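You operate a simulated robot arm through the tools that you are given. There is no shell and no other tool.

Carry out the task below with a simulated robot arm. There is one attempt and no reset: what you move stays moved.

Task
Paste the teal sheet onto the framed board and rub it flat.
Fine: yellow brush, paste pot, felt block; tools back. Set down upright: yellow brush. A coat counts when it lies all over at full strength: go over it till it gets no stronger.

Only the result counts: the job must be done as asked and must still hold three seconds after the hand-in. Knocking over, shifting, dropping, spilling or breaking anything else fails it. Flat cloth is picked up by pressing the open fingertips on it (5 to 10 N) and closing them slowly along it; thin cloth reads only 2 to 8 mm in the jaws.

Robot
A 7-joint arm with a two-finger gripper, fixed in place. Base frame: the origin is at the foot of the arm, x ahead of it, y to its left, z up; the work surface is at about z = 900. Lengths are in mm, angles in degrees, forces in N, time in s.
With the tool pointing down near the work surface it reaches from about 340 to 720 mm from the base axis. Its first joint turns from -66.0 to 66.0 degrees. Payload 2.45 kg.
The tool frame sits at the grasp point between the pads (the TCP): z along the fingers, y along the line on which they close. The tips reach 26 mm beyond it. Largest opening 96 mm; the body of the gripper starts 69 mm behind the TCP.
Orientation is that of the tool frame in the base frame, as [roll, pitch, yaw] about the fixed x, y, z axes, in that order (R = Rz(yaw) Ry(pitch) Rx(roll)). With the fingers straight down and closing along the base's y, the tool's x points along the base's -x, its y along +y and its z along -z.

Tools
- The arm moves only by the tool apply_moves. Its argument "series" is one flat list of numbers, 7 for each row, row after row: the shift along the tool's x, y, z in units of 300 mm (1.0 is 300 mm), then the turn, a rotation vector about the tool's x, y, z in units of 180 degrees (1.0 is 180 degrees), then the finger opening in mm, from 0 to 96. In form: [dx, dy, dz, ax, ay, az, gripper, dx, dy, dz, ax, ay, az, gripper, ...]. A call has 1 to 20 rows; each row is the pose to reach, as a shift and turn from the pose commanded when the call began, along the tool's axes at that moment. A call with a number of a shift or a turn outside -1 to 1 is refused whole. A row lasts 0.2 s, in which the tool goes at most 50 mm and 8.6 degrees; a call with a longer step from one row to the next is refused whole, and so is a gripper value outside its range. Where a pose cannot be reached the arm comes as near as it can. A force on the tool above 40 N (or 10 N above the force at the start of the call, whichever is more), or a blocked arm, ends the call early, and 0.2 s more pass. Each finger halts on what it meets, pressing with about 41 N; the grip force reading is that of the motor and also rises with nothing between the fingers. The clock runs only during rows and for 0.2 s after the last one: add rows that repeat a pose to give the fingers time. It gives the time, the measured TCP pose, the force on the tool (base axes), the opening and the grip force at its end, in the units of the frame above (readings bear some noise), with the torque about the TCP (base axes, N m) and any sound that the robot's microphone picked up.
- Cameras (640 x 400 px; columns grow to the right, rows downward): "scene" is fixed at [169.3, -402.1, 1415.2]; the picture's right is [0.70, -0.72, 0.00], its down [-0.47, -0.45, -0.76] and it looks along [0.54, 0.53, -0.65] (base axes); focal length 288 px, centre (320, 200). "wrist" rides on the gripper at [82, 3, -98] in the tool frame; the picture's right is [-0.04, 1.00, 0.00], its down [-0.73, -0.03, -0.68] and it looks along [-0.68, -0.03, 0.73] (tool axes); focal length 256 px, centre (320, 200). There is no depth. A picture from a camera that has moved, and an enlarged one, comes with that camera's place and axes in the base frame and with its lens.
- get_image(camera): a new picture of that camera. No time passes.
- zoom(camera, box): a new picture of the part [left, top, right, bottom] of that camera's present view, enlarged. No time passes.
- close_job(): hands the job in; it is judged then, once.

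Nothing tells you positions but the pictures and the camera data. Unless the task says otherwise, let go and move clear before handing in.

The tools are called after "Emit:" as a command line: name --argument value ..., lists and objects as JSON in quotes. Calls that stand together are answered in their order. apply_moves: Moves the arm, as the interface text tells. Its arguments: {"type":"object","properties":{"series":{"type":"array"}},"required":["series"]} The other tools are called the same way: get_image (camera) takes a picture; zoom (camera, box) takes an enlarged picture of a part of a camera's view; close_job () hands the job in.

At the start:

```text
t: 0.0
tcp_pos: [366.0, -149.2, 1226.4]
tool_rot: [179.9, 0.0, 179.9]
wrist_force: [-0.5, -0.6, 0.0]
ft_torque: [0.0, 0.0, 0.02]
opening: 96.1
finger_force: 0.2
```

scene: 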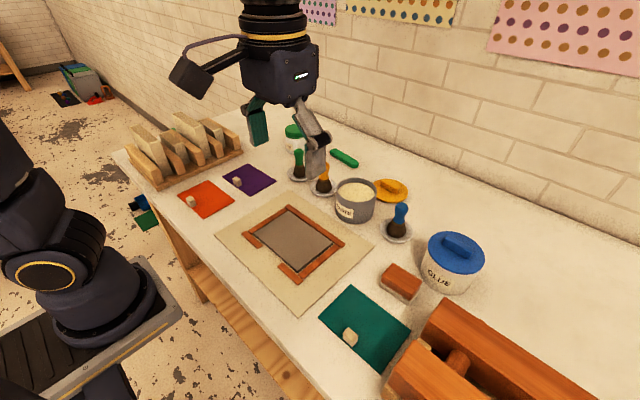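
wrist: 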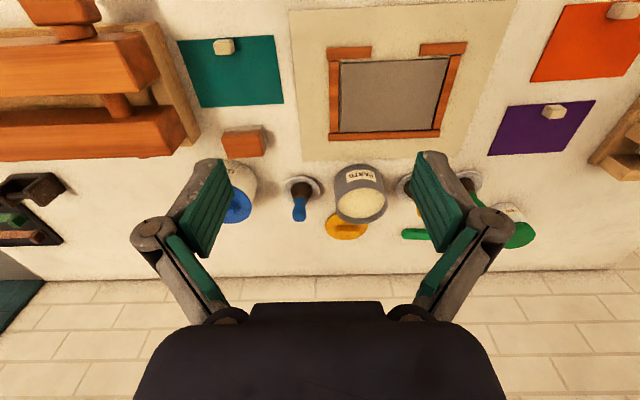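

I see a bench with a framed board in the centre, a teal sheet with a small tab or weight on it, three brushes on dishes (green, yellow/orange, blue), a paste pot and a felt block. I'll look closer before moving.

Emit:
zoom --camera "scene" --box '[200, 180, 460, 380]'

Emit:
zoom --camera "scene" --box '[270, 110, 430, 250]'

Emit:
zoom --camera "wrist" --box '[160, 0, 480, 200]'

Emit:
zoom --camera "wrist" --box '[180, 140, 540, 280]'

```text
2.00 times, centred on (330, 280) of scene
camera zoom: at [169.3, -402.1, 1415.2], right [0.7, -0.72, 0.0], down [-0.47, -0.45, -0.76], along [0.54, 0.53, -0.65], focal length 576 px, centre (300, 40)
```

zoom: 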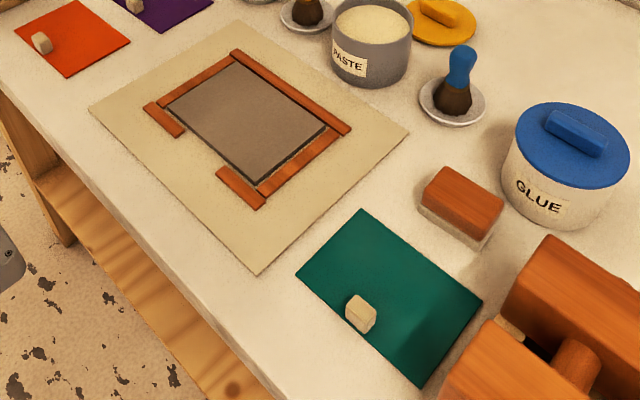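

```text
2.86 times, centred on (350, 180) of scene
camera zoom: at [169.3, -402.1, 1415.2], right [0.7, -0.72, 0.0], down [-0.47, -0.45, -0.76], along [0.54, 0.53, -0.65], focal length 822 px, centre (234, 257)
```

zoom: 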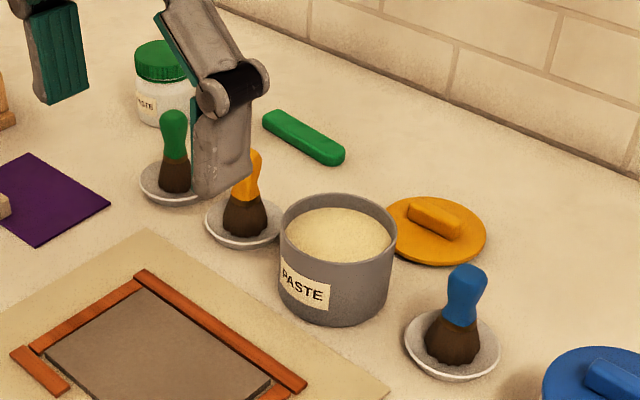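

```text
2.00 times, centred on (320, 100) of wrist
camera zoom: at [284.6, -145.7, 1324.1], right [0.04, 1.0, 0.0], down [0.73, -0.03, 0.68], along [0.68, -0.03, -0.73], focal length 512 px, centre (320, 400)
```

zoom: 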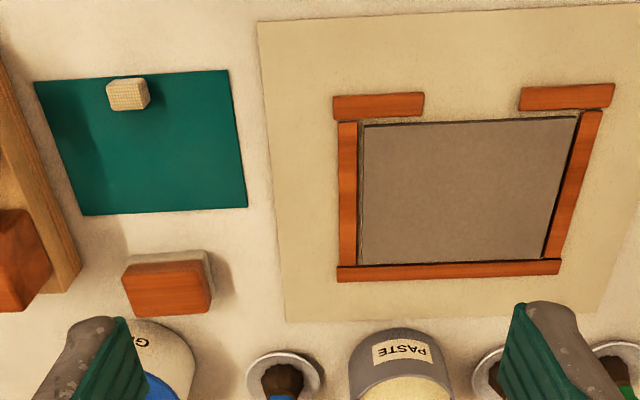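

```text
1.78 times, centred on (360, 210) of wrist
camera zoom: at [284.6, -145.7, 1324.1], right [0.04, 1.0, 0.0], down [0.73, -0.03, 0.68], along [0.68, -0.03, -0.73], focal length 455 px, centre (249, 182)
```

zoom: 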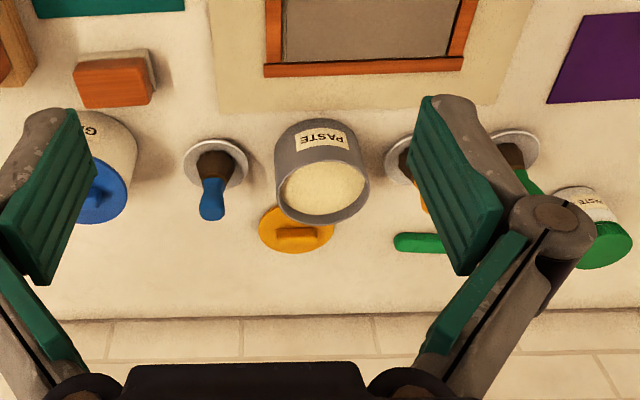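

I take the board to span about x 397–513, y −119 to 44. The teal sheet is at about x 359–457, y −356 to −215 with its grip block on the near edge, the yellow brush near (632, 36), the paste pot near (634, −80), and the felt block near (511, −289). I'm moving to view the brush and pot more closely.

Emit:
apply_moves --series '[-0.0467, 0.1028, 0.0702, 0, 0, 0, 96, -0.0933, 0.2057, 0.1404, 0, 0, 0, 96, -0.14, 0.3085, 0.2107, 0, 0, 0, 96, -0.1867, 0.4113, 0.2809, 0, 0, 0, 96, -0.2333, 0.5142, 0.3511, 0, 0, 0, 96, -0.28, 0.617, 0.4213, 0, 0, 0, 96, -0.28, 0.617, 0.4213, 0, 0, 0, 96]'

Emit:
get_image --camera "wrist"

Emit:
get_image --camera "scene"

```text
t: 1.6
tcp_pos: [452.5, 37.0, 1102.0]
tool_rot: [-180.0, -0.1, 179.9]
wrist_force: [-0.6, -0.1, 1.0]
ft_torque: [-0.05, 0.0, -0.05]
opening: 95.9
finger_force: 0.1
```

```text
taken
camera wrist: at [370.2, 40.4, 1200.0], right [0.04, 1.0, 0.0], down [0.73, -0.03, 0.68], along [0.68, -0.03, -0.73], focal length 256 px, centre (320, 200)
```

wrist: 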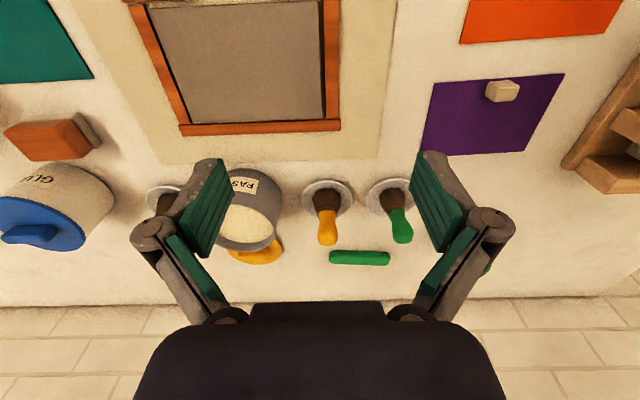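

```text
taken
```

scene: 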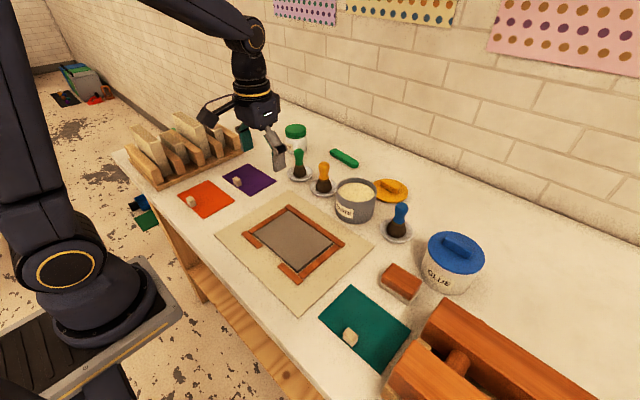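

Emit:
zoom --camera "wrist" --box '[220, 150, 440, 287]'

Emit:
zoom --camera "scene" --box '[280, 140, 420, 240]'

Emit:
zoom --camera "scene" --box '[215, 190, 375, 310]'

Emit:
zoom --camera "scene" --box '[310, 255, 440, 385]'

```text
2.91 times, centred on (330, 218) of wrist
camera zoom: at [370.2, 40.4, 1200.0], right [0.04, 1.0, 0.0], down [0.73, -0.03, 0.68], along [0.68, -0.03, -0.73], focal length 745 px, centre (291, 146)
```

zoom: 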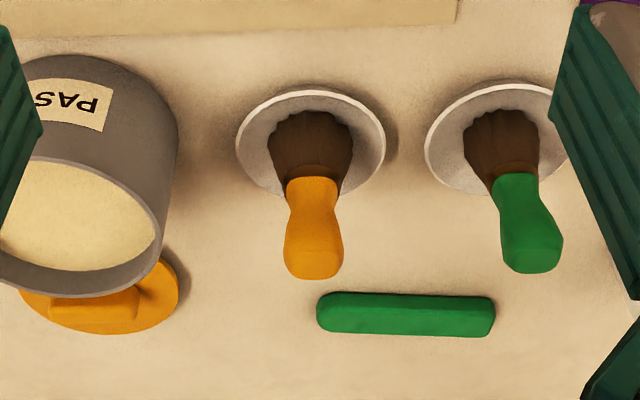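

```text
4.00 times, centred on (350, 190) of scene
camera zoom: at [169.3, -402.1, 1415.2], right [0.7, -0.72, 0.0], down [-0.47, -0.45, -0.76], along [0.54, 0.53, -0.65], focal length 1151 px, centre (200, 240)
```

zoom: 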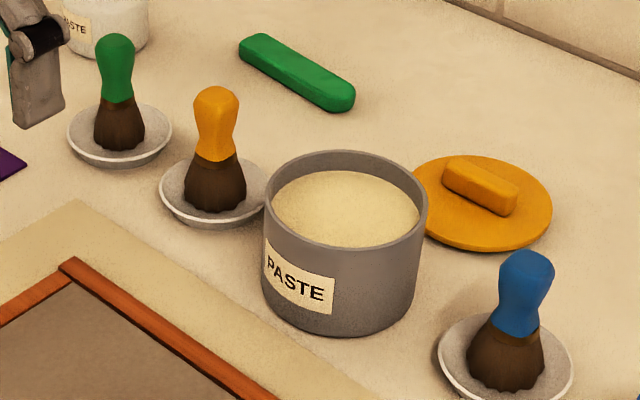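

```text
3.33 times, centred on (295, 250) of scene
camera zoom: at [169.3, -402.1, 1415.2], right [0.7, -0.72, 0.0], down [-0.47, -0.45, -0.76], along [0.54, 0.53, -0.65], focal length 959 px, centre (403, 33)
```

zoom: 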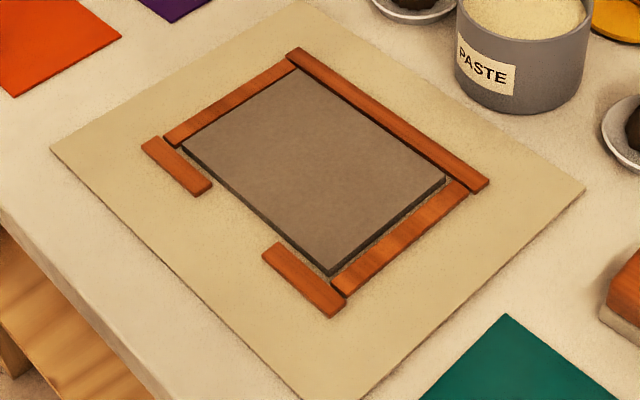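

```text
3.08 times, centred on (375, 320) of scene
camera zoom: at [169.3, -402.1, 1415.2], right [0.7, -0.72, 0.0], down [-0.47, -0.45, -0.76], along [0.54, 0.53, -0.65], focal length 886 px, centre (151, -169)
```

zoom: 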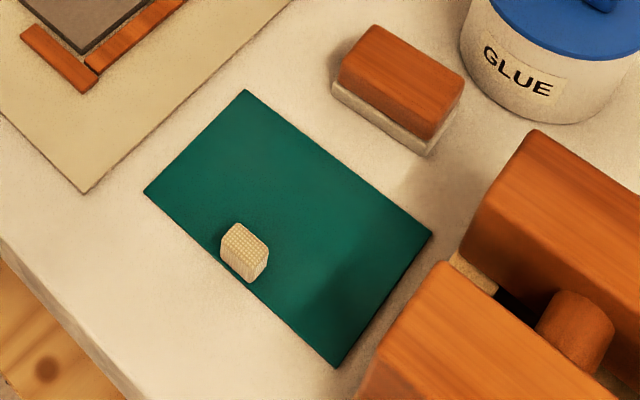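

The yellow brush stands in its dish near (637, 37), with its handle from about z 944 to 990. The board looks like a raised plate inside a thin frame, so I'm going closer to see the board and frame heights.

Emit:
apply_moves --series '[0.0433, -0.0617, 0.085, 0, 0, 0, 96, 0.0867, -0.1233, 0.17, 0, 0, 0, 96, 0.13, -0.185, 0.255, 0, 0, 0, 96, 0.1733, -0.2467, 0.34, 0, 0, 0, 96, 0.1733, -0.2467, 0.34, 0, 0, 0, 96, 0.1733, -0.2467, 0.34, 0, 0, 0, 96]'

Emit:
get_image --camera "wrist"

```text
t: 3.0
tcp_pos: [400.5, -38.1, 996.6]
tool_rot: [180.0, 0.1, 179.9]
wrist_force: [-0.1, 0.9, 0.3]
ft_torque: [0.01, 0.02, 0.0]
opening: 96.1
finger_force: 0.0
```

```text
taken
camera wrist: at [318.1, -34.8, 1094.9], right [0.04, 1.0, 0.0], down [0.73, -0.03, 0.68], along [0.68, -0.03, -0.73], focal length 256 px, centre (320, 200)
```

wrist: 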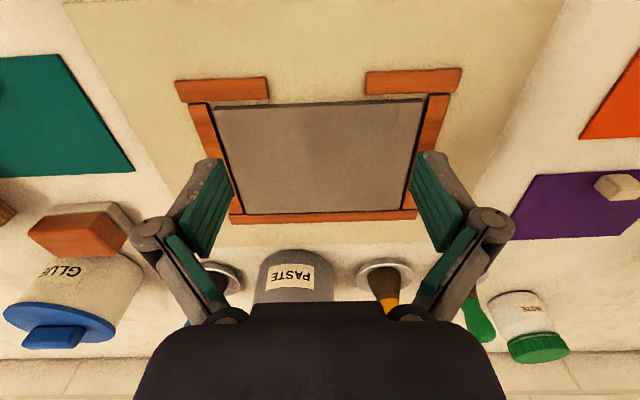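

I'm zooming on the board and frame edges from here to judge heights.

Emit:
zoom --camera "wrist" --box '[170, 60, 330, 160]'

Emit:
zoom --camera "wrist" --box '[330, 60, 490, 160]'

Emit:
zoom --camera "wrist" --box '[210, 150, 430, 287]'

Emit:
zoom --camera "scene" --box '[240, 200, 350, 290]'

```text
4.00 times, centred on (250, 110) of wrist
camera zoom: at [318.1, -34.8, 1094.9], right [0.04, 1.0, 0.0], down [0.73, -0.03, 0.68], along [0.68, -0.03, -0.73], focal length 1024 px, centre (600, 560)
```

zoom: 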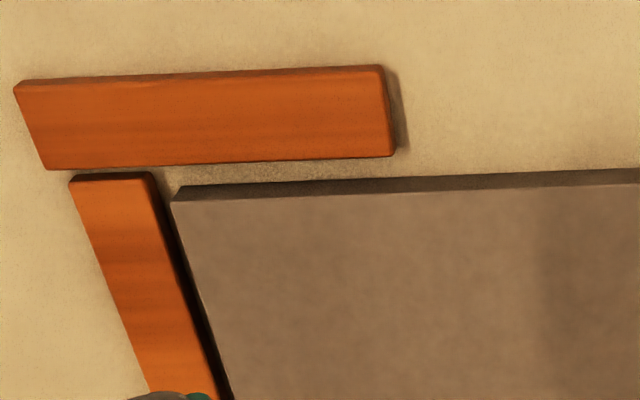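

```text
4.00 times, centred on (410, 110) of wrist
camera zoom: at [318.1, -34.8, 1094.9], right [0.04, 1.0, 0.0], down [0.73, -0.03, 0.68], along [0.68, -0.03, -0.73], focal length 1024 px, centre (-40, 560)
```

zoom: 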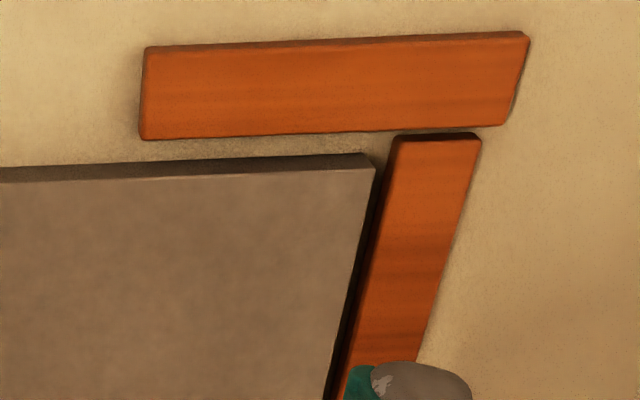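

```text
2.91 times, centred on (320, 218) of wrist
camera zoom: at [318.1, -34.8, 1094.9], right [0.04, 1.0, 0.0], down [0.73, -0.03, 0.68], along [0.68, -0.03, -0.73], focal length 745 px, centre (320, 146)
```

zoom: 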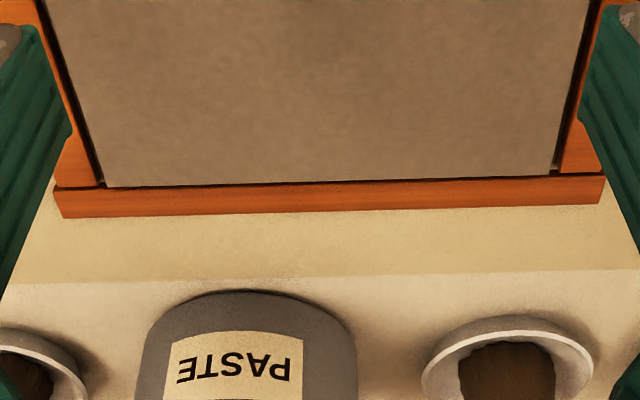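

```text
4.44 times, centred on (295, 245) of scene
camera zoom: at [169.3, -402.1, 1415.2], right [0.7, -0.72, 0.0], down [-0.47, -0.45, -0.76], along [0.54, 0.53, -0.65], focal length 1279 px, centre (431, 0)
```

zoom: 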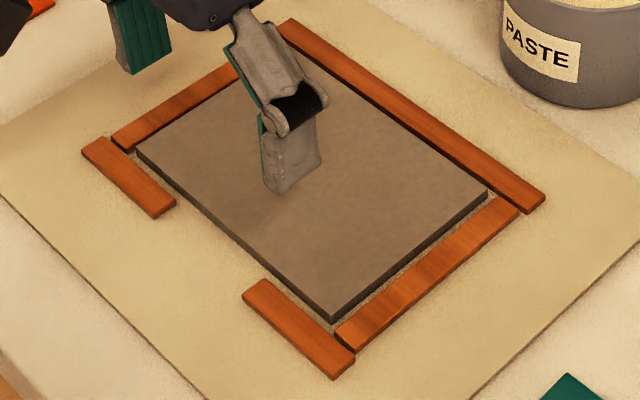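

The board top spans about x 397–512, y −121 to 40, a few mm above the frame bars. Next I go above the yellow brush with the fingers narrowed.

Emit:
apply_moves --series '[-0.1317, 0.0422, -0.05, 0, 0, 0, 96, -0.2633, 0.0844, -0.1, 0, 0, 0, 90, -0.395, 0.1267, -0.15, 0, 0, 0, 80, -0.5267, 0.1689, -0.2, 0, 0, 0, 70, -0.6583, 0.2111, -0.21, 0, 0, 0, 64, -0.79, 0.2533, -0.21, 0, 0, 0, 64, -0.79, 0.2533, -0.21, 0, 0, 0, 64, -0.79, 0.2533, -0.21, 0, 0, 0, 64]'

Emit:
get_image --camera "wrist"

Emit:
get_image --camera "scene"

```text
t: 4.8
tcp_pos: [635.4, 38.4, 1059.6]
tool_rot: [-179.9, 0.1, 179.8]
wrist_force: [-0.4, -0.4, 0.1]
ft_torque: [0.0, -0.02, 0.0]
opening: 64.2
finger_force: 0.0
```

```text
taken
camera wrist: at [553.4, 41.7, 1157.7], right [0.04, 1.0, 0.0], down [0.73, -0.03, 0.68], along [0.68, -0.03, -0.73], focal length 256 px, centre (320, 200)
```

wrist: 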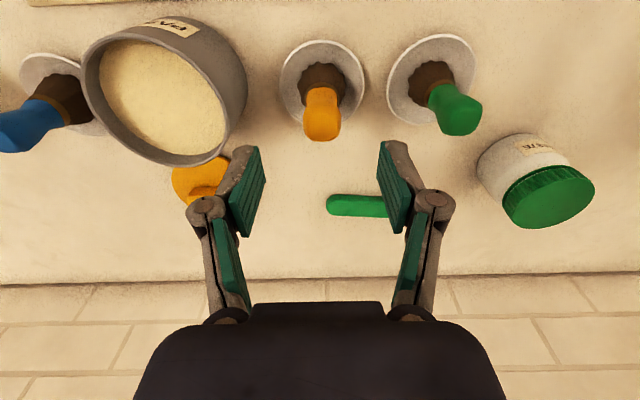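

```text
taken
```

scene: 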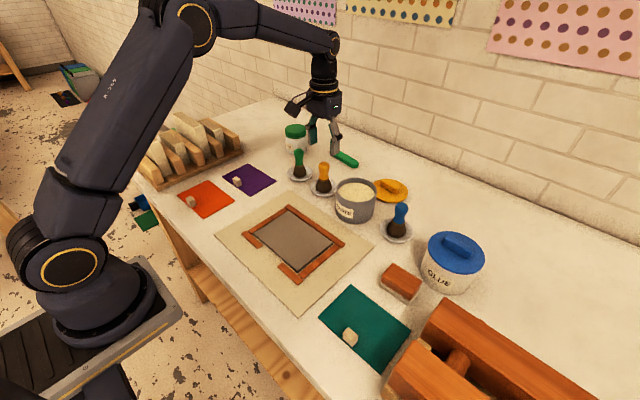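

Emit:
zoom --camera "wrist" --box '[256, 20, 416, 160]'

Emit:
zoom --camera "wrist" --box '[70, 0, 260, 170]'

```text
2.86 times, centred on (336, 90) of wrist
camera zoom: at [553.4, 41.7, 1157.7], right [0.04, 1.0, 0.0], down [0.73, -0.03, 0.68], along [0.68, -0.03, -0.73], focal length 731 px, centre (274, 514)
```

zoom: 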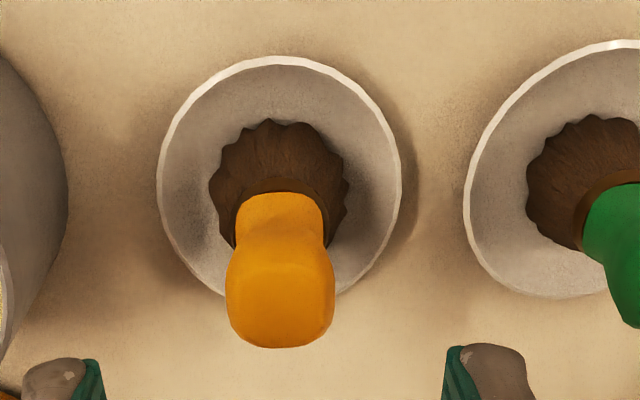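

```text
2.35 times, centred on (165, 85) of wrist
camera zoom: at [553.4, 41.7, 1157.7], right [0.04, 1.0, 0.0], down [0.73, -0.03, 0.68], along [0.68, -0.03, -0.73], focal length 602 px, centre (685, 471)
```

zoom: 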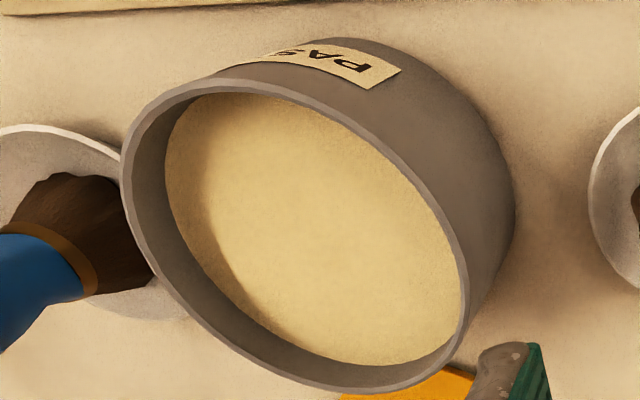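

The brush axis is at about (637, 39.5) with its top near z 990. I'm descending to z ≈ 970 and closing on the handle.

Emit:
apply_moves --series '[-0.0067, 0.0037, 0.06, 0, 0, 0, 64, -0.0067, 0.0037, 0.12, 0, 0, 0, 64, -0.0067, 0.0037, 0.18, 0, 0, 0, 64, -0.0067, 0.0037, 0.24, 0, 0, 0, 64, -0.0067, 0.0037, 0.2987, 0, 0, 0, 64, -0.0067, 0.0037, 0.2987, 0, 0, 0, 64]'

Emit:
get_image --camera "wrist"

Emit:
zoom --camera "scene" --box '[270, 110, 410, 230]'

```text
t: 6.2
tcp_pos: [638.1, 38.3, 971.2]
tool_rot: [180.0, 0.0, 179.9]
wrist_force: [0.2, -0.5, 0.1]
ft_torque: [-0.02, -0.01, -0.01]
opening: 64.0
finger_force: 0.2
```

```text
taken
camera wrist: at [555.8, 41.7, 1068.5], right [0.04, 1.0, 0.0], down [0.73, -0.03, 0.68], along [0.68, -0.03, -0.73], focal length 256 px, centre (320, 200)
```

wrist: 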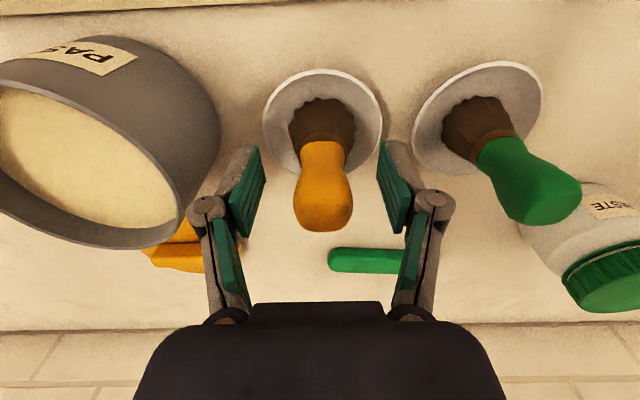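

```text
3.33 times, centred on (340, 170) of scene
camera zoom: at [169.3, -402.1, 1415.2], right [0.7, -0.72, 0.0], down [-0.47, -0.45, -0.76], along [0.54, 0.53, -0.65], focal length 959 px, centre (253, 300)
```

zoom: 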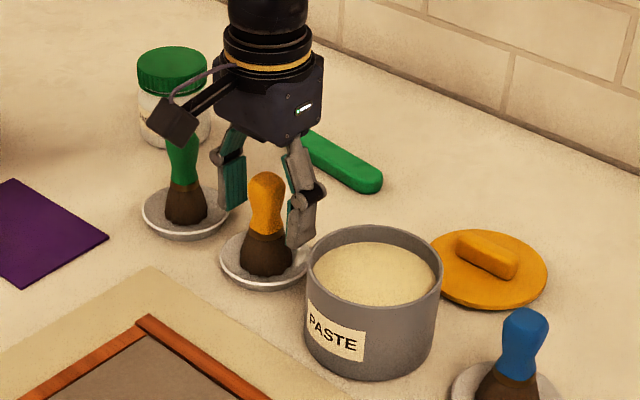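

The handle sits centred between the fingers. I'm making a small centring shift and then closing on it.

Emit:
apply_moves --series '[0.005, 0.004, 0, 0, 0, 0, 64, 0.005, 0.004, 0, 0, 0, 0, 52, 0.005, 0.004, 0, 0, 0, 0, 40, 0.005, 0.004, 0, 0, 0, 0, 30, 0.005, 0.004, 0, 0, 0, 0, 22, 0.005, 0.004, 0, 0, 0, 0, 14, 0.005, 0.004, 0, 0, 0, 0, 10, 0.005, 0.004, 0, 0, 0, 0, 10, 0.005, 0.004, 0, 0, 0, 0, 10]'

Emit:
get_image --camera "wrist"

```text
t: 8.2
tcp_pos: [635.6, 40.6, 972.4]
tool_rot: [-180.0, 0.0, -179.9]
wrist_force: [0.5, -0.6, 0.3]
ft_torque: [-0.01, 0.02, 0.0]
opening: 26.8
finger_force: 40.3
```

```text
taken
camera wrist: at [554.2, 43.3, 1069.4], right [0.04, 1.0, 0.0], down [0.73, -0.03, 0.68], along [0.68, -0.03, -0.73], focal length 256 px, centre (320, 200)
```

wrist: 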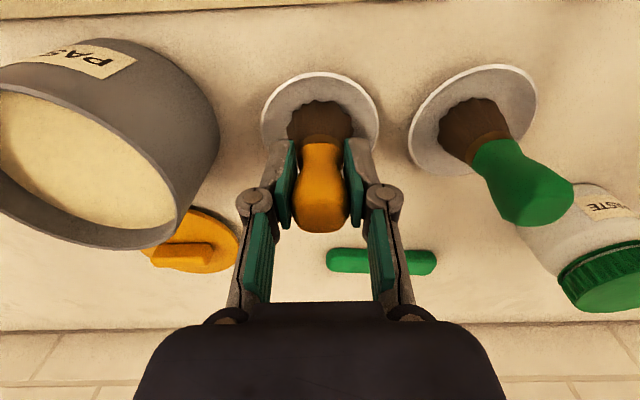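

I have the handle gripped at 26.8 mm. I'm lifting straight up to clear the dish and check the brush.

Emit:
apply_moves --series '[0, 0, -0.02, 0, 0, 0, 10, 0, 0, -0.06, 0, 0, 0, 10, 0, 0, -0.12, 0, 0, 0, 10, 0, 0, -0.18, 0, 0, 0, 10, 0, 0, -0.24, 0, 0, 0, 10, 0, 0, -0.28, 0, 0, 0, 10, 0, 0, -0.28, 0, 0, 0, 10]'

Emit:
get_image --camera "wrist"

Emit:
zoom --camera "scene" --box '[270, 100, 410, 230]'

```text
t: 9.8
tcp_pos: [637.4, 40.7, 1054.5]
tool_rot: [-180.0, 0.0, -180.0]
wrist_force: [0.3, -0.8, -0.1]
ft_torque: [0.0, 0.0, 0.03]
opening: 27.0
finger_force: 40.6
```

```text
taken
camera wrist: at [555.0, 43.7, 1152.1], right [0.04, 1.0, 0.0], down [0.73, -0.03, 0.68], along [0.68, -0.03, -0.73], focal length 256 px, centre (320, 200)
```

wrist: 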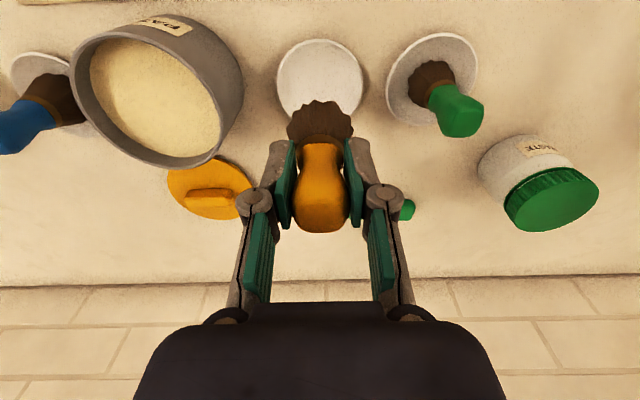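

```text
3.08 times, centred on (340, 165) of scene
camera zoom: at [169.3, -402.1, 1415.2], right [0.7, -0.72, 0.0], down [-0.47, -0.45, -0.76], along [0.54, 0.53, -0.65], focal length 886 px, centre (258, 308)
```

zoom: 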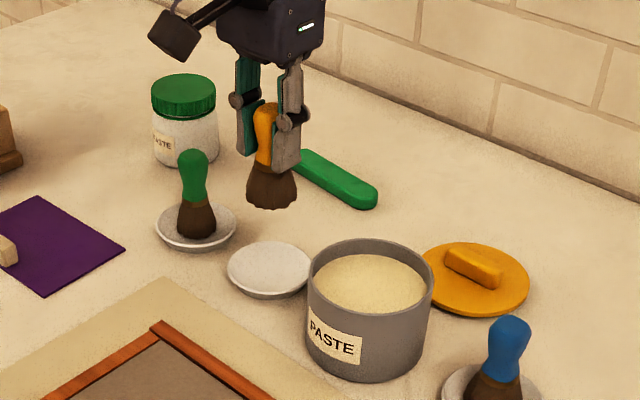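

The brush is held and its dish stayed put. I'm measuring the paste pot now.

Emit:
zoom --camera "wrist" --box '[60, 0, 260, 180]'

Emit:
zoom --camera "scene" --box '[320, 160, 400, 240]'

```text
2.22 times, centred on (160, 90) of wrist
camera zoom: at [555.0, 43.7, 1152.1], right [0.04, 1.0, 0.0], down [0.73, -0.03, 0.68], along [0.68, -0.03, -0.73], focal length 569 px, centre (676, 444)
```

zoom: 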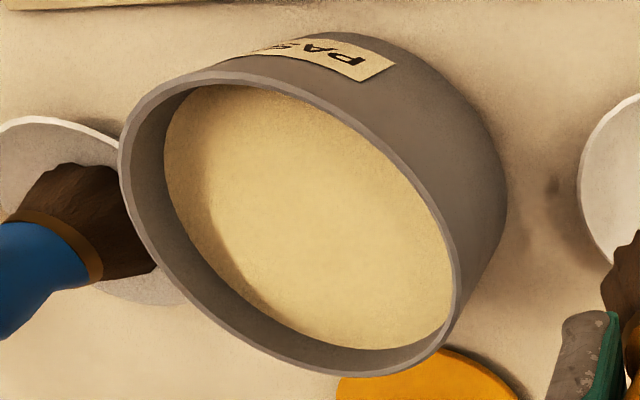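

```text
5.00 times, centred on (360, 200) of scene
camera zoom: at [169.3, -402.1, 1415.2], right [0.7, -0.72, 0.0], down [-0.47, -0.45, -0.76], along [0.54, 0.53, -0.65], focal length 1439 px, centre (120, 200)
```

zoom: 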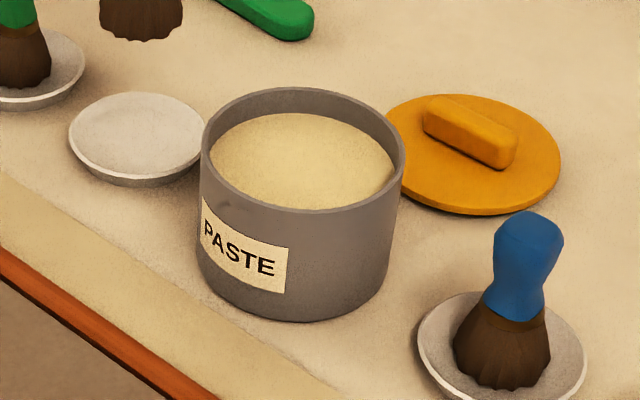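

By triangulation the pot's rim is near z 970 and its centre near (625, −83). I'm moving over the pot at a safe height to confirm.

Emit:
apply_moves --series '[0, 0, -0.09, 0, 0, 0, 10, 0.0087, -0.1, -0.1017, 0, 0, 0, 10, 0.0174, -0.2, -0.1017, 0, 0, 0, 10, 0.026, -0.3, -0.1017, 0, 0, 0, 10, 0.0347, -0.4123, -0.1017, 0, 0, 0, 10, 0.0347, -0.4123, -0.1017, 0, 0, 0, 10, 0.0347, -0.4123, -0.1017, 0, 0, 0, 10]'

Emit:
get_image --camera "wrist"

Emit:
zoom --camera "scene" --box '[290, 120, 410, 240]'

```text
t: 11.4
tcp_pos: [625.4, -82.9, 1086.1]
tool_rot: [180.0, 0.0, -180.0]
wrist_force: [0.5, -0.5, -0.8]
ft_torque: [0.0, 0.01, 0.02]
opening: 26.8
finger_force: 40.7
```

```text
taken
camera wrist: at [543.4, -79.7, 1183.7], right [0.04, 1.0, 0.0], down [0.73, -0.03, 0.68], along [0.68, -0.03, -0.73], focal length 256 px, centre (320, 200)
```

wrist: 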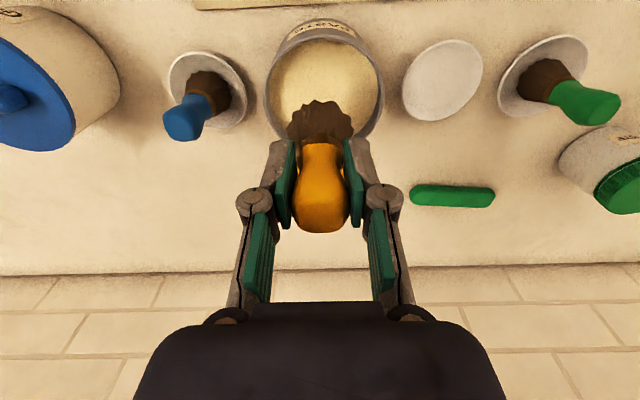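

```text
3.33 times, centred on (350, 180) of scene
camera zoom: at [169.3, -402.1, 1415.2], right [0.7, -0.72, 0.0], down [-0.47, -0.45, -0.76], along [0.54, 0.53, -0.65], focal length 959 px, centre (220, 267)
```

zoom: 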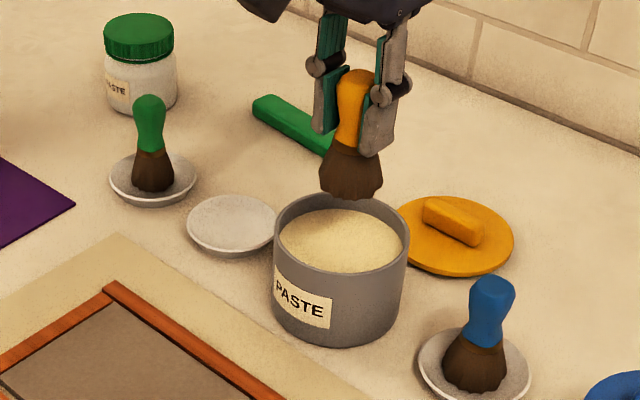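

Emit:
zoom --camera "wrist" --box '[240, 0, 420, 150]'

```text
2.67 times, centred on (330, 75) of wrist
camera zoom: at [543.4, -79.7, 1183.7], right [0.04, 1.0, 0.0], down [0.73, -0.03, 0.68], along [0.68, -0.03, -0.73], focal length 683 px, centre (293, 533)
```

zoom: 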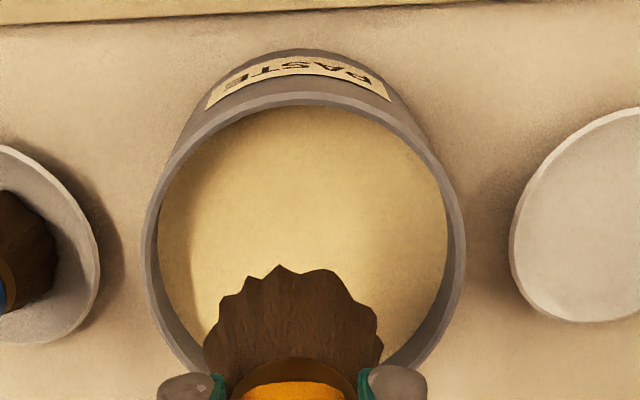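

The pot centre is about (632, −81), radius 50, rim at about z 968, with the paste about 12 mm below the rim. I'm centring over it and dipping the bristles gradually.

Emit:
apply_moves --series '[-0.022, 0.0077, 0.05, 0, 0, 0, 10, -0.022, 0.0077, 0.1, 0, 0, 0, 10, -0.022, 0.0077, 0.15, 0, 0, 0, 10, -0.022, 0.0077, 0.19, 0, 0, 0, 10, -0.022, 0.0077, 0.22, 0, 0, 0, 10, -0.022, 0.0077, 0.22, 0, 0, 0, 10]'

Emit:
zoom --camera "wrist" --box '[220, 20, 420, 170]'

Emit:
zoom --camera "scene" --box '[310, 140, 410, 240]'

```text
t: 12.7
tcp_pos: [633.1, -81.2, 1026.4]
tool_rot: [-179.9, 0.5, 180.0]
wrist_force: [-0.6, -0.3, 5.4]
ft_torque: [-0.02, 0.05, 0.01]
opening: 26.8
finger_force: 41.0
stopped in row 6: the force on the tool passed its limit at 44 N (the readings are from after the stop); the commanded pose is now the measured one
```

```text
2.67 times, centred on (320, 95) of wrist
camera zoom: at [549.3, -77.8, 1123.1], right [0.04, 1.0, 0.0], down [0.73, -0.03, 0.69], along [0.69, -0.03, -0.73], focal length 683 px, centre (320, 480)
```

zoom: 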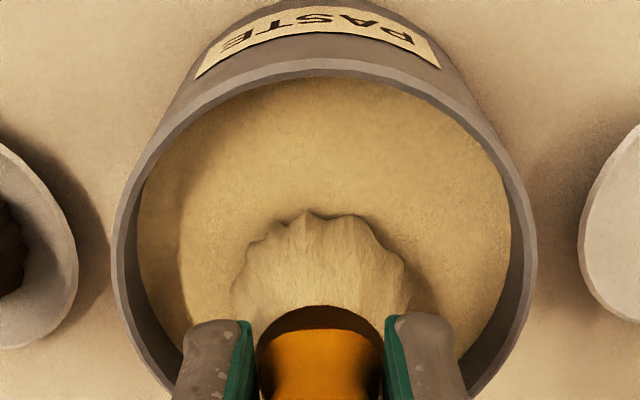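

```text
4.00 times, centred on (360, 190) of scene
camera zoom: at [169.2, -402.1, 1415.3], right [0.7, -0.72, 0.0], down [-0.47, -0.45, -0.76], along [0.54, 0.53, -0.65], focal length 1151 px, centre (160, 240)
```

zoom: 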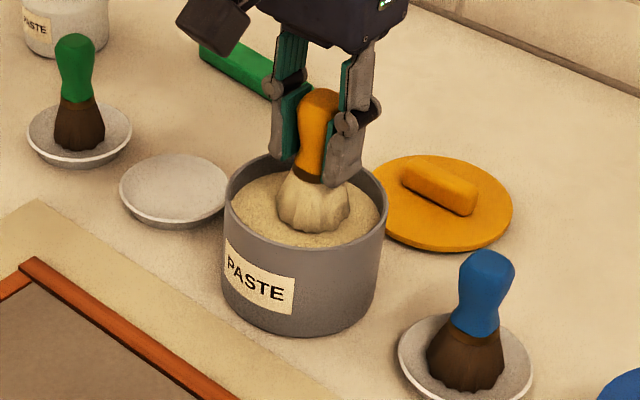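

The bristles are loaded with paste and met a firm surface at TCP z ≈ 1026. I'm lifting slowly and checking the brush in the grip.

Emit:
apply_moves --series '[0, 0, -0.01, 0, 0, 0, 10, 0, 0, -0.03, 0, 0, 0, 10, 0, 0, -0.06, 0, 0, 0, 10, 0, 0, -0.1, 0, 0, 0, 10, 0, 0, -0.14, 0, 0, 0, 10, 0, 0, -0.17, 0, 0, 0, 10, 0, 0, -0.2, 0, 0, 0, 10, 0, 0, -0.2, 0, 0, 0, 10, 0, 0, -0.2, 0, 0, 0, 10]'

Emit:
get_image --camera "wrist"

Emit:
zoom --camera "scene" --box '[300, 110, 420, 230]'

```text
t: 14.7
tcp_pos: [630.4, -80.9, 1084.4]
tool_rot: [-179.9, 0.4, -180.0]
wrist_force: [-0.1, 1.0, -0.4]
ft_torque: [0.01, 0.0, 0.0]
opening: 27.0
finger_force: 40.9
```

```text
taken
camera wrist: at [548.7, -78.0, 1182.9], right [0.04, 1.0, 0.0], down [0.73, -0.03, 0.68], along [0.68, -0.03, -0.73], focal length 256 px, centre (320, 200)
```

wrist: 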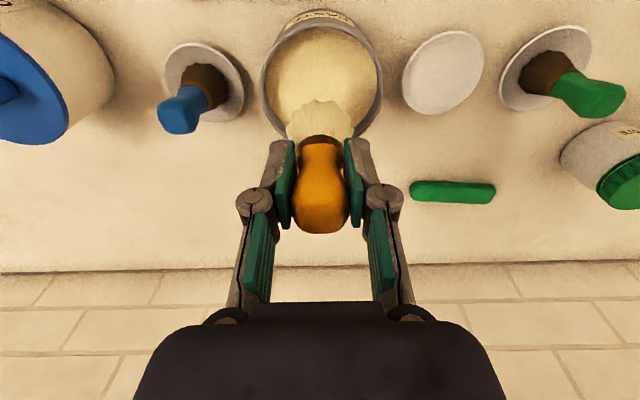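

```text
3.33 times, centred on (360, 170) of scene
camera zoom: at [169.3, -402.1, 1415.2], right [0.7, -0.72, 0.0], down [-0.47, -0.45, -0.76], along [0.54, 0.53, -0.65], focal length 959 px, centre (187, 300)
```

zoom: 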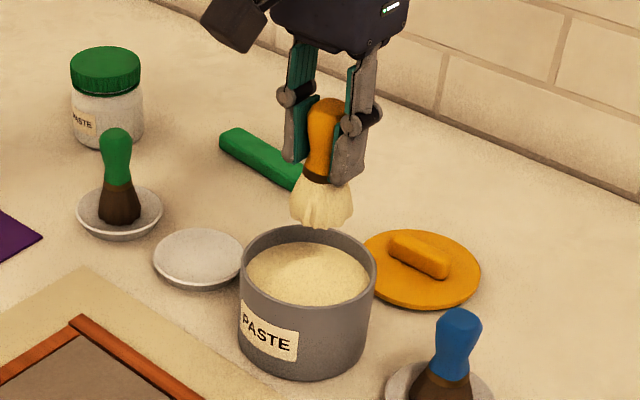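

The brush is loaded and still held straight. I'm carrying it smoothly over the board centre, then lowering it to just above the surface.

Emit:
apply_moves --series '[0.05, 0.0115, 0, 0, 0, 0, 10, 0.13, 0.03, 0, 0, 0.001, 0, 10, 0.22, 0.05, 0, 0, 0.0022, 0, 10, 0.31, 0.0715, 0, 0, 0.0022, 0, 10, 0.4, 0.092, 0, 0, 0.0022, 0, 10, 0.48, 0.11, 0, 0, 0.0022, 0, 10, 0.55, 0.127, 0, 0, 0.0022, 0, 10, 0.5867, 0.135, 0, 0, 0.0022, 0, 10, 0.5867, 0.135, 0.05, 0, 0.0022, 0, 10, 0.5867, 0.135, 0.12, 0, 0.0022, 0, 10, 0.5867, 0.135, 0.19, 0, 0.0022, 0, 10, 0.5867, 0.135, 0.25, 0, 0.0022, 0, 10, 0.5867, 0.135, 0.28, 0, 0.0022, 0, 10, 0.5867, 0.135, 0.29, 0, 0.0022, 0, 10, 0.5867, 0.135, 0.29, 0, 0.0022, 0, 10]'

Emit:
get_image --camera "wrist"

Emit:
zoom --camera "scene" --box '[230, 160, 390, 300]'

```text
t: 17.9
tcp_pos: [456.1, -40.3, 997.3]
tool_rot: [180.0, 0.0, -180.0]
wrist_force: [-0.4, 0.0, -0.4]
ft_torque: [-0.03, 0.0, 0.05]
opening: 27.0
finger_force: 41.5
```

```text
taken
camera wrist: at [374.1, -37.1, 1095.5], right [0.04, 1.0, 0.0], down [0.73, -0.03, 0.68], along [0.68, -0.03, -0.73], focal length 256 px, centre (320, 200)
```

wrist: 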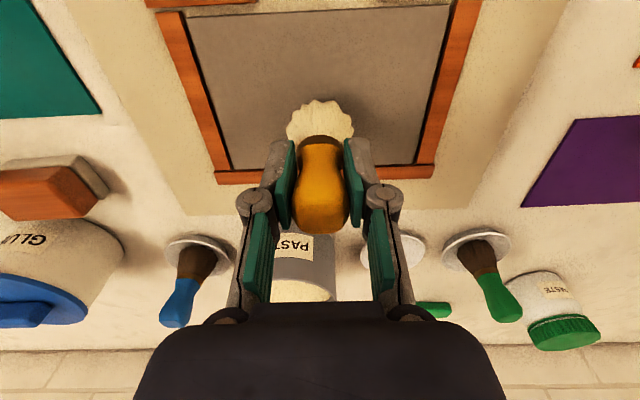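

```text
2.86 times, centred on (310, 230) of scene
camera zoom: at [169.3, -402.1, 1415.2], right [0.7, -0.72, 0.0], down [-0.47, -0.45, -0.76], along [0.54, 0.53, -0.65], focal length 822 px, centre (349, 114)
```

zoom: 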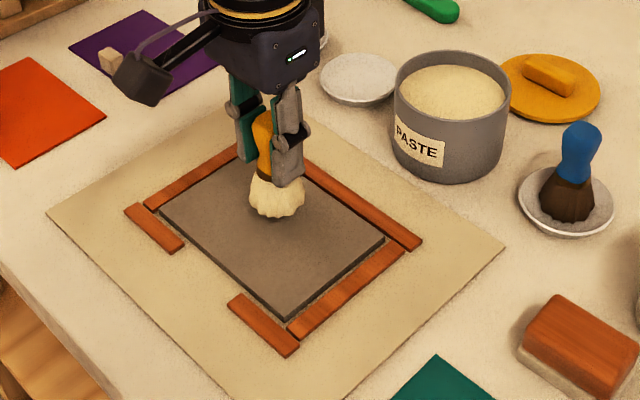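

The brush is above the board centre. I'm feeling for contact in small steps.

Emit:
apply_moves --series '[0, 0, 0.02, 0, 0, 0, 10, 0, 0, 0.04, 0, 0, 0, 10, 0, 0, 0.055, 0, 0, 0, 10, 0, 0, 0.055, 0, 0, 0, 10]'

```text
t: 18.9
tcp_pos: [456.7, -40.4, 981.0]
tool_rot: [-180.0, 0.0, -179.9]
wrist_force: [-1.3, -0.2, -0.7]
ft_torque: [0.02, -0.05, 0.0]
opening: 26.9
finger_force: 41.2
```

Emit:
apply_moves --series '[0, 0, 0.007, 0, 0, 0, 10, 0, 0, 0.0134, 0, 0, 0, 10, 0, 0, 0.0134, 0, 0, 0, 10]'

Emit:
zoom --camera "wrist" --box '[260, 70, 380, 150]'

Emit:
zoom --camera "scene" --box '[270, 190, 330, 230]'

```text
t: 19.7
tcp_pos: [456.7, -41.0, 977.3]
tool_rot: [-179.8, 0.2, 179.9]
wrist_force: [-6.2, -0.5, 33.1]
ft_torque: [0.05, 0.2, 0.0]
opening: 27.0
finger_force: 40.9
```

```text
5.00 times, centred on (320, 110) of wrist
camera zoom: at [374.3, -37.3, 1075.3], right [0.04, 1.0, 0.0], down [0.73, -0.03, 0.68], along [0.68, -0.03, -0.73], focal length 1280 px, centre (320, 650)
```

zoom: 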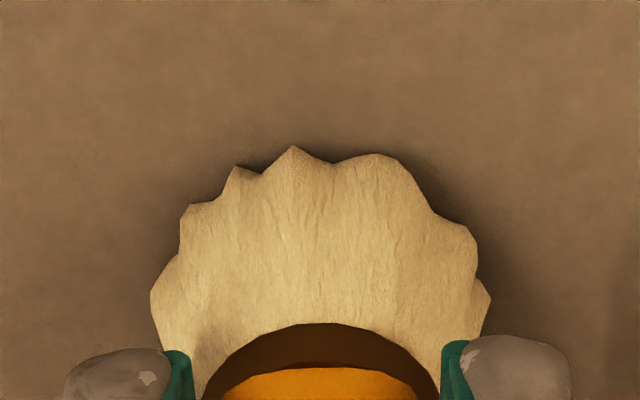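

```text
10.00 times, centred on (300, 210) of scene
camera zoom: at [168.6, -402.1, 1415.3], right [0.7, -0.72, 0.0], down [-0.47, -0.45, -0.76], along [0.54, 0.53, -0.65], focal length 2878 px, centre (520, 100)
```

zoom: 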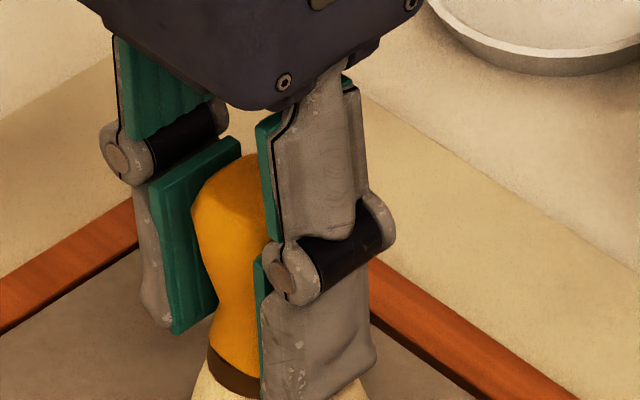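

Contact at TCP z ≈ 977 at 33 N, which is too hard, so I'm easing up to a light pressure.

Emit:
apply_moves --series '[0, 0, -0.008, 0, 0, 0, 10, 0, 0, -0.008, 0, 0, 0, 10]'

```text
t: 20.3
tcp_pos: [456.1, -40.7, 978.4]
tool_rot: [179.9, -0.1, -180.0]
wrist_force: [0.5, -0.8, 2.5]
ft_torque: [-0.03, -0.12, 0.0]
opening: 26.8
finger_force: 41.1
```

Now about 2.5 N. I'm adding a touch of pressure and trying a short stroke toward +y to see how the paste lays.

Emit:
apply_moves --series '[0, 0, 0.0015, 0, 0, 0, 10, 0, 0.05, 0.0015, 0, 0, 0, 10, 0, 0.1, 0.0015, 0, 0, 0, 10, 0, 0.15, 0.0015, 0, 0, 0, 10, 0, 0.19, 0.0015, 0, 0, 0, 10, 0, 0.19, 0.0015, 0, 0, 0, 10]'

Emit:
get_image --camera "wrist"

Emit:
zoom --camera "scene" --box '[230, 160, 390, 300]'

```text
t: 21.7
tcp_pos: [455.4, 17.5, 979.1]
tool_rot: [-179.9, 0.0, -180.0]
wrist_force: [-0.3, -0.3, -0.6]
ft_torque: [-0.03, -0.02, 0.0]
opening: 26.8
finger_force: 40.8
```

```text
taken
camera wrist: at [373.4, 20.2, 1076.6], right [0.04, 1.0, 0.0], down [0.73, -0.03, 0.68], along [0.68, -0.03, -0.73], focal length 256 px, centre (320, 200)
```

wrist: 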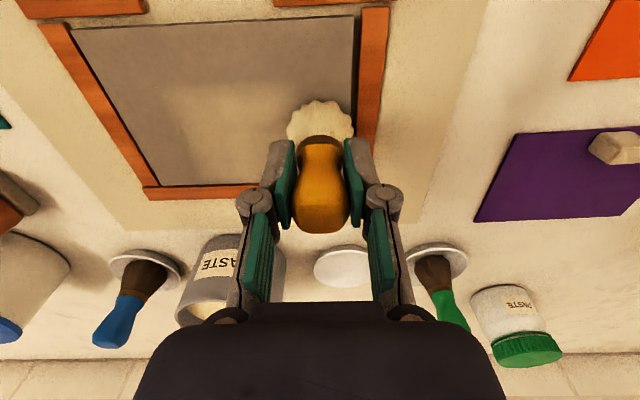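

```text
2.86 times, centred on (310, 230) of scene
camera zoom: at [169.3, -402.1, 1415.2], right [0.7, -0.72, 0.0], down [-0.47, -0.45, -0.76], along [0.54, 0.53, -0.65], focal length 822 px, centre (349, 114)
```

zoom: 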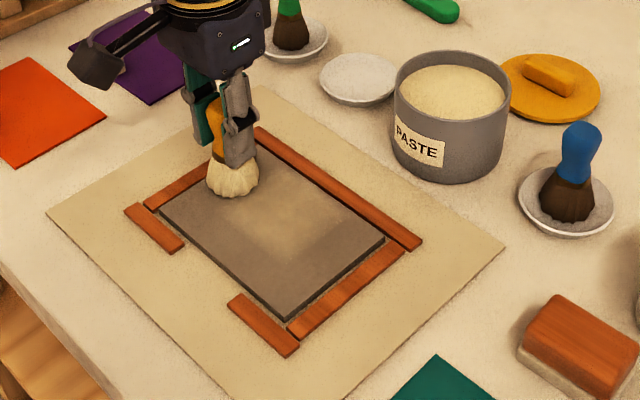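

Emit:
zoom --camera "scene" --box '[260, 195, 340, 275]'

Emit:
zoom --camera "wrist" --box '[60, 0, 400, 210]'

```text
5.00 times, centred on (300, 235) of scene
camera zoom: at [169.3, -402.1, 1415.2], right [0.7, -0.72, 0.0], down [-0.47, -0.45, -0.76], along [0.54, 0.53, -0.65], focal length 1439 px, centre (420, 25)
```

zoom: 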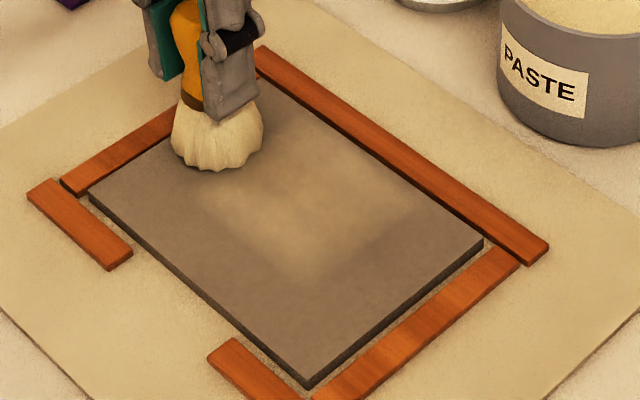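

```text
1.88 times, centred on (230, 105) of wrist
camera zoom: at [373.4, 20.2, 1076.6], right [0.04, 1.0, 0.0], down [0.73, -0.03, 0.68], along [0.68, -0.03, -0.73], focal length 482 px, centre (489, 379)
```

zoom: 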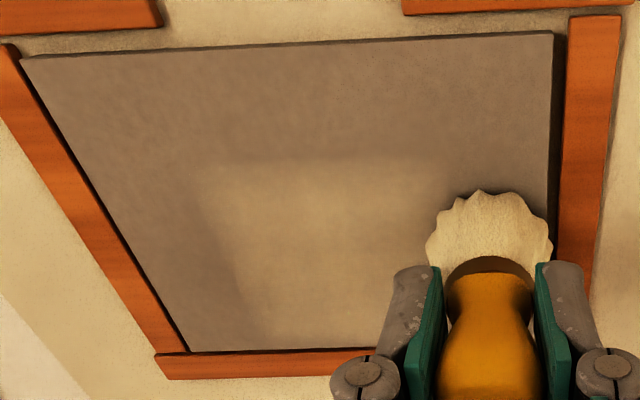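

The paste shows as a lighter patch, and the stroke lost contact on the way. I'm pressing slightly more and stroking the full length toward −y.

Emit:
apply_moves --series '[0, 0, 0.005, 0, 0, 0, 10, 0, -0.05, 0.005, 0, 0, 0, 10, 0, -0.1, 0.005, 0, 0, 0, 10, 0, -0.15, 0.005, 0, 0, 0, 10, 0, -0.2, 0.005, 0, 0, 0, 10, 0, -0.25, 0.005, 0, 0, 0, 10, 0, -0.3, 0.005, 0, 0, 0, 10, 0, -0.35, 0.005, 0, 0, 0, 10, 0, -0.39, 0.005, 0, 0, 0, 10, 0, -0.39, 0.005, 0, 0, 0, 10]'

Emit:
zoom --camera "scene" --box '[240, 190, 360, 290]'

Emit:
get_image --camera "wrist"

```text
t: 23.2
tcp_pos: [456.3, -68.1, 977.6]
tool_rot: [180.0, 0.1, -180.0]
wrist_force: [-2.0, 0.4, 11.1]
ft_torque: [-0.17, 0.04, -0.04]
opening: 26.7
finger_force: 40.7
stopped in row 7: the force on the tool passed its limit at 42 N (the readings are from after the stop); the commanded pose is now the measured one
```

```text
4.00 times, centred on (300, 240) of scene
camera zoom: at [169.0, -402.1, 1415.3], right [0.7, -0.72, 0.0], down [-0.47, -0.45, -0.76], along [0.54, 0.53, -0.65], focal length 1151 px, centre (400, 40)
```

zoom: 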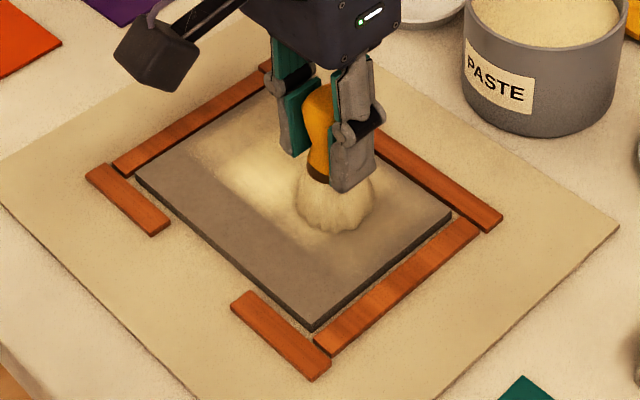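

```text
taken
camera wrist: at [374.5, -64.2, 1075.5], right [0.04, 1.0, 0.0], down [0.73, -0.03, 0.68], along [0.68, -0.03, -0.73], focal length 256 px, centre (320, 200)
```

wrist: 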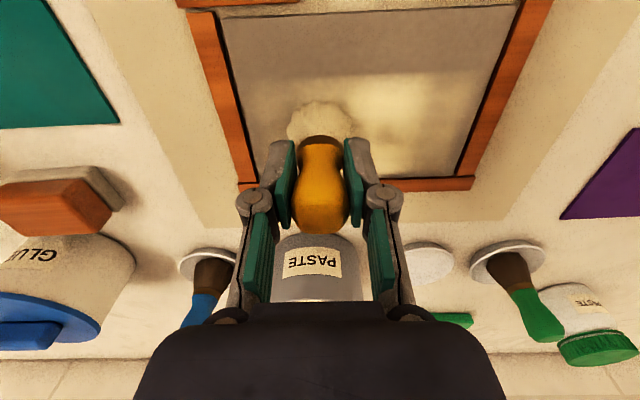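

Pressure drifts along the stroke by a couple of mm, so I'll use short strokes with small height corrections. I'm continuing toward the −y end with a slight rise.

Emit:
apply_moves --series '[0, -0.03, -0.001, 0, 0, 0, 10, 0, -0.06, -0.002, 0, 0, 0, 10, 0, -0.103, -0.003, 0, 0, 0, 10, 0, -0.103, -0.003, 0, 0, 0, 10]'

```text
t: 24.2
tcp_pos: [455.8, -98.9, 978.7]
tool_rot: [-180.0, 0.1, -180.0]
wrist_force: [-1.1, 0.7, 0.8]
ft_torque: [-0.01, 0.02, 0.04]
opening: 27.0
finger_force: 40.9
```

Contact is light here. I'm pressing slightly and stroking back toward +y in a shorter segment.

Emit:
apply_moves --series '[0, 0, 0.003, 0, 0, 0, 10, 0, 0.05, 0.003, 0, 0, 0, 10, 0, 0.1, 0.003, 0, 0, 0, 10, 0, 0.15, 0.003, 0, 0, 0, 10, 0, 0.15, 0.003, 0, 0, 0, 10]'

```text
t: 25.4
tcp_pos: [458.3, -52.7, 977.7]
tool_rot: [-180.0, 0.2, 179.9]
wrist_force: [1.5, -7.8, 22.2]
ft_torque: [-0.38, -0.11, -0.02]
opening: 26.9
finger_force: 40.6
```

Contact is at 22 N and the lift drifts up toward +y. I'm continuing to the +y end with slight lowering.

Emit:
apply_moves --series '[0, 0.05, 0.0, 0, 0, 0, 10, 0, 0.1, 0.0005, 0, 0, 0, 10, 0, 0.15, 0.001, 0, 0, 0, 10, 0, 0.2, 0.0015, 0, 0, 0, 10, 0, 0.235, 0.002, 0, 0, 0, 10, 0, 0.235, 0.002, 0, 0, 0, 10]'

Emit:
zoom --camera "scene" --box '[240, 190, 360, 290]'

```text
t: 26.8
tcp_pos: [458.2, 17.3, 977.0]
tool_rot: [179.9, 0.4, -180.0]
wrist_force: [3.0, -10.7, 36.4]
ft_torque: [-0.45, -0.12, -0.01]
opening: 27.0
finger_force: 40.9
```

```text
4.00 times, centred on (300, 240) of scene
camera zoom: at [168.8, -402.4, 1415.2], right [0.7, -0.72, 0.0], down [-0.47, -0.45, -0.76], along [0.54, 0.53, -0.65], focal length 1151 px, centre (400, 40)
```

zoom: 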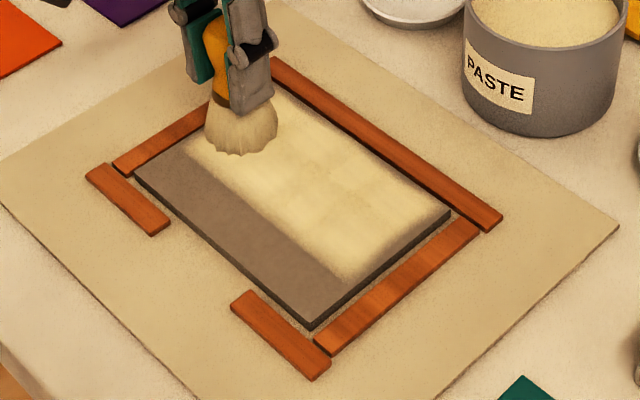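

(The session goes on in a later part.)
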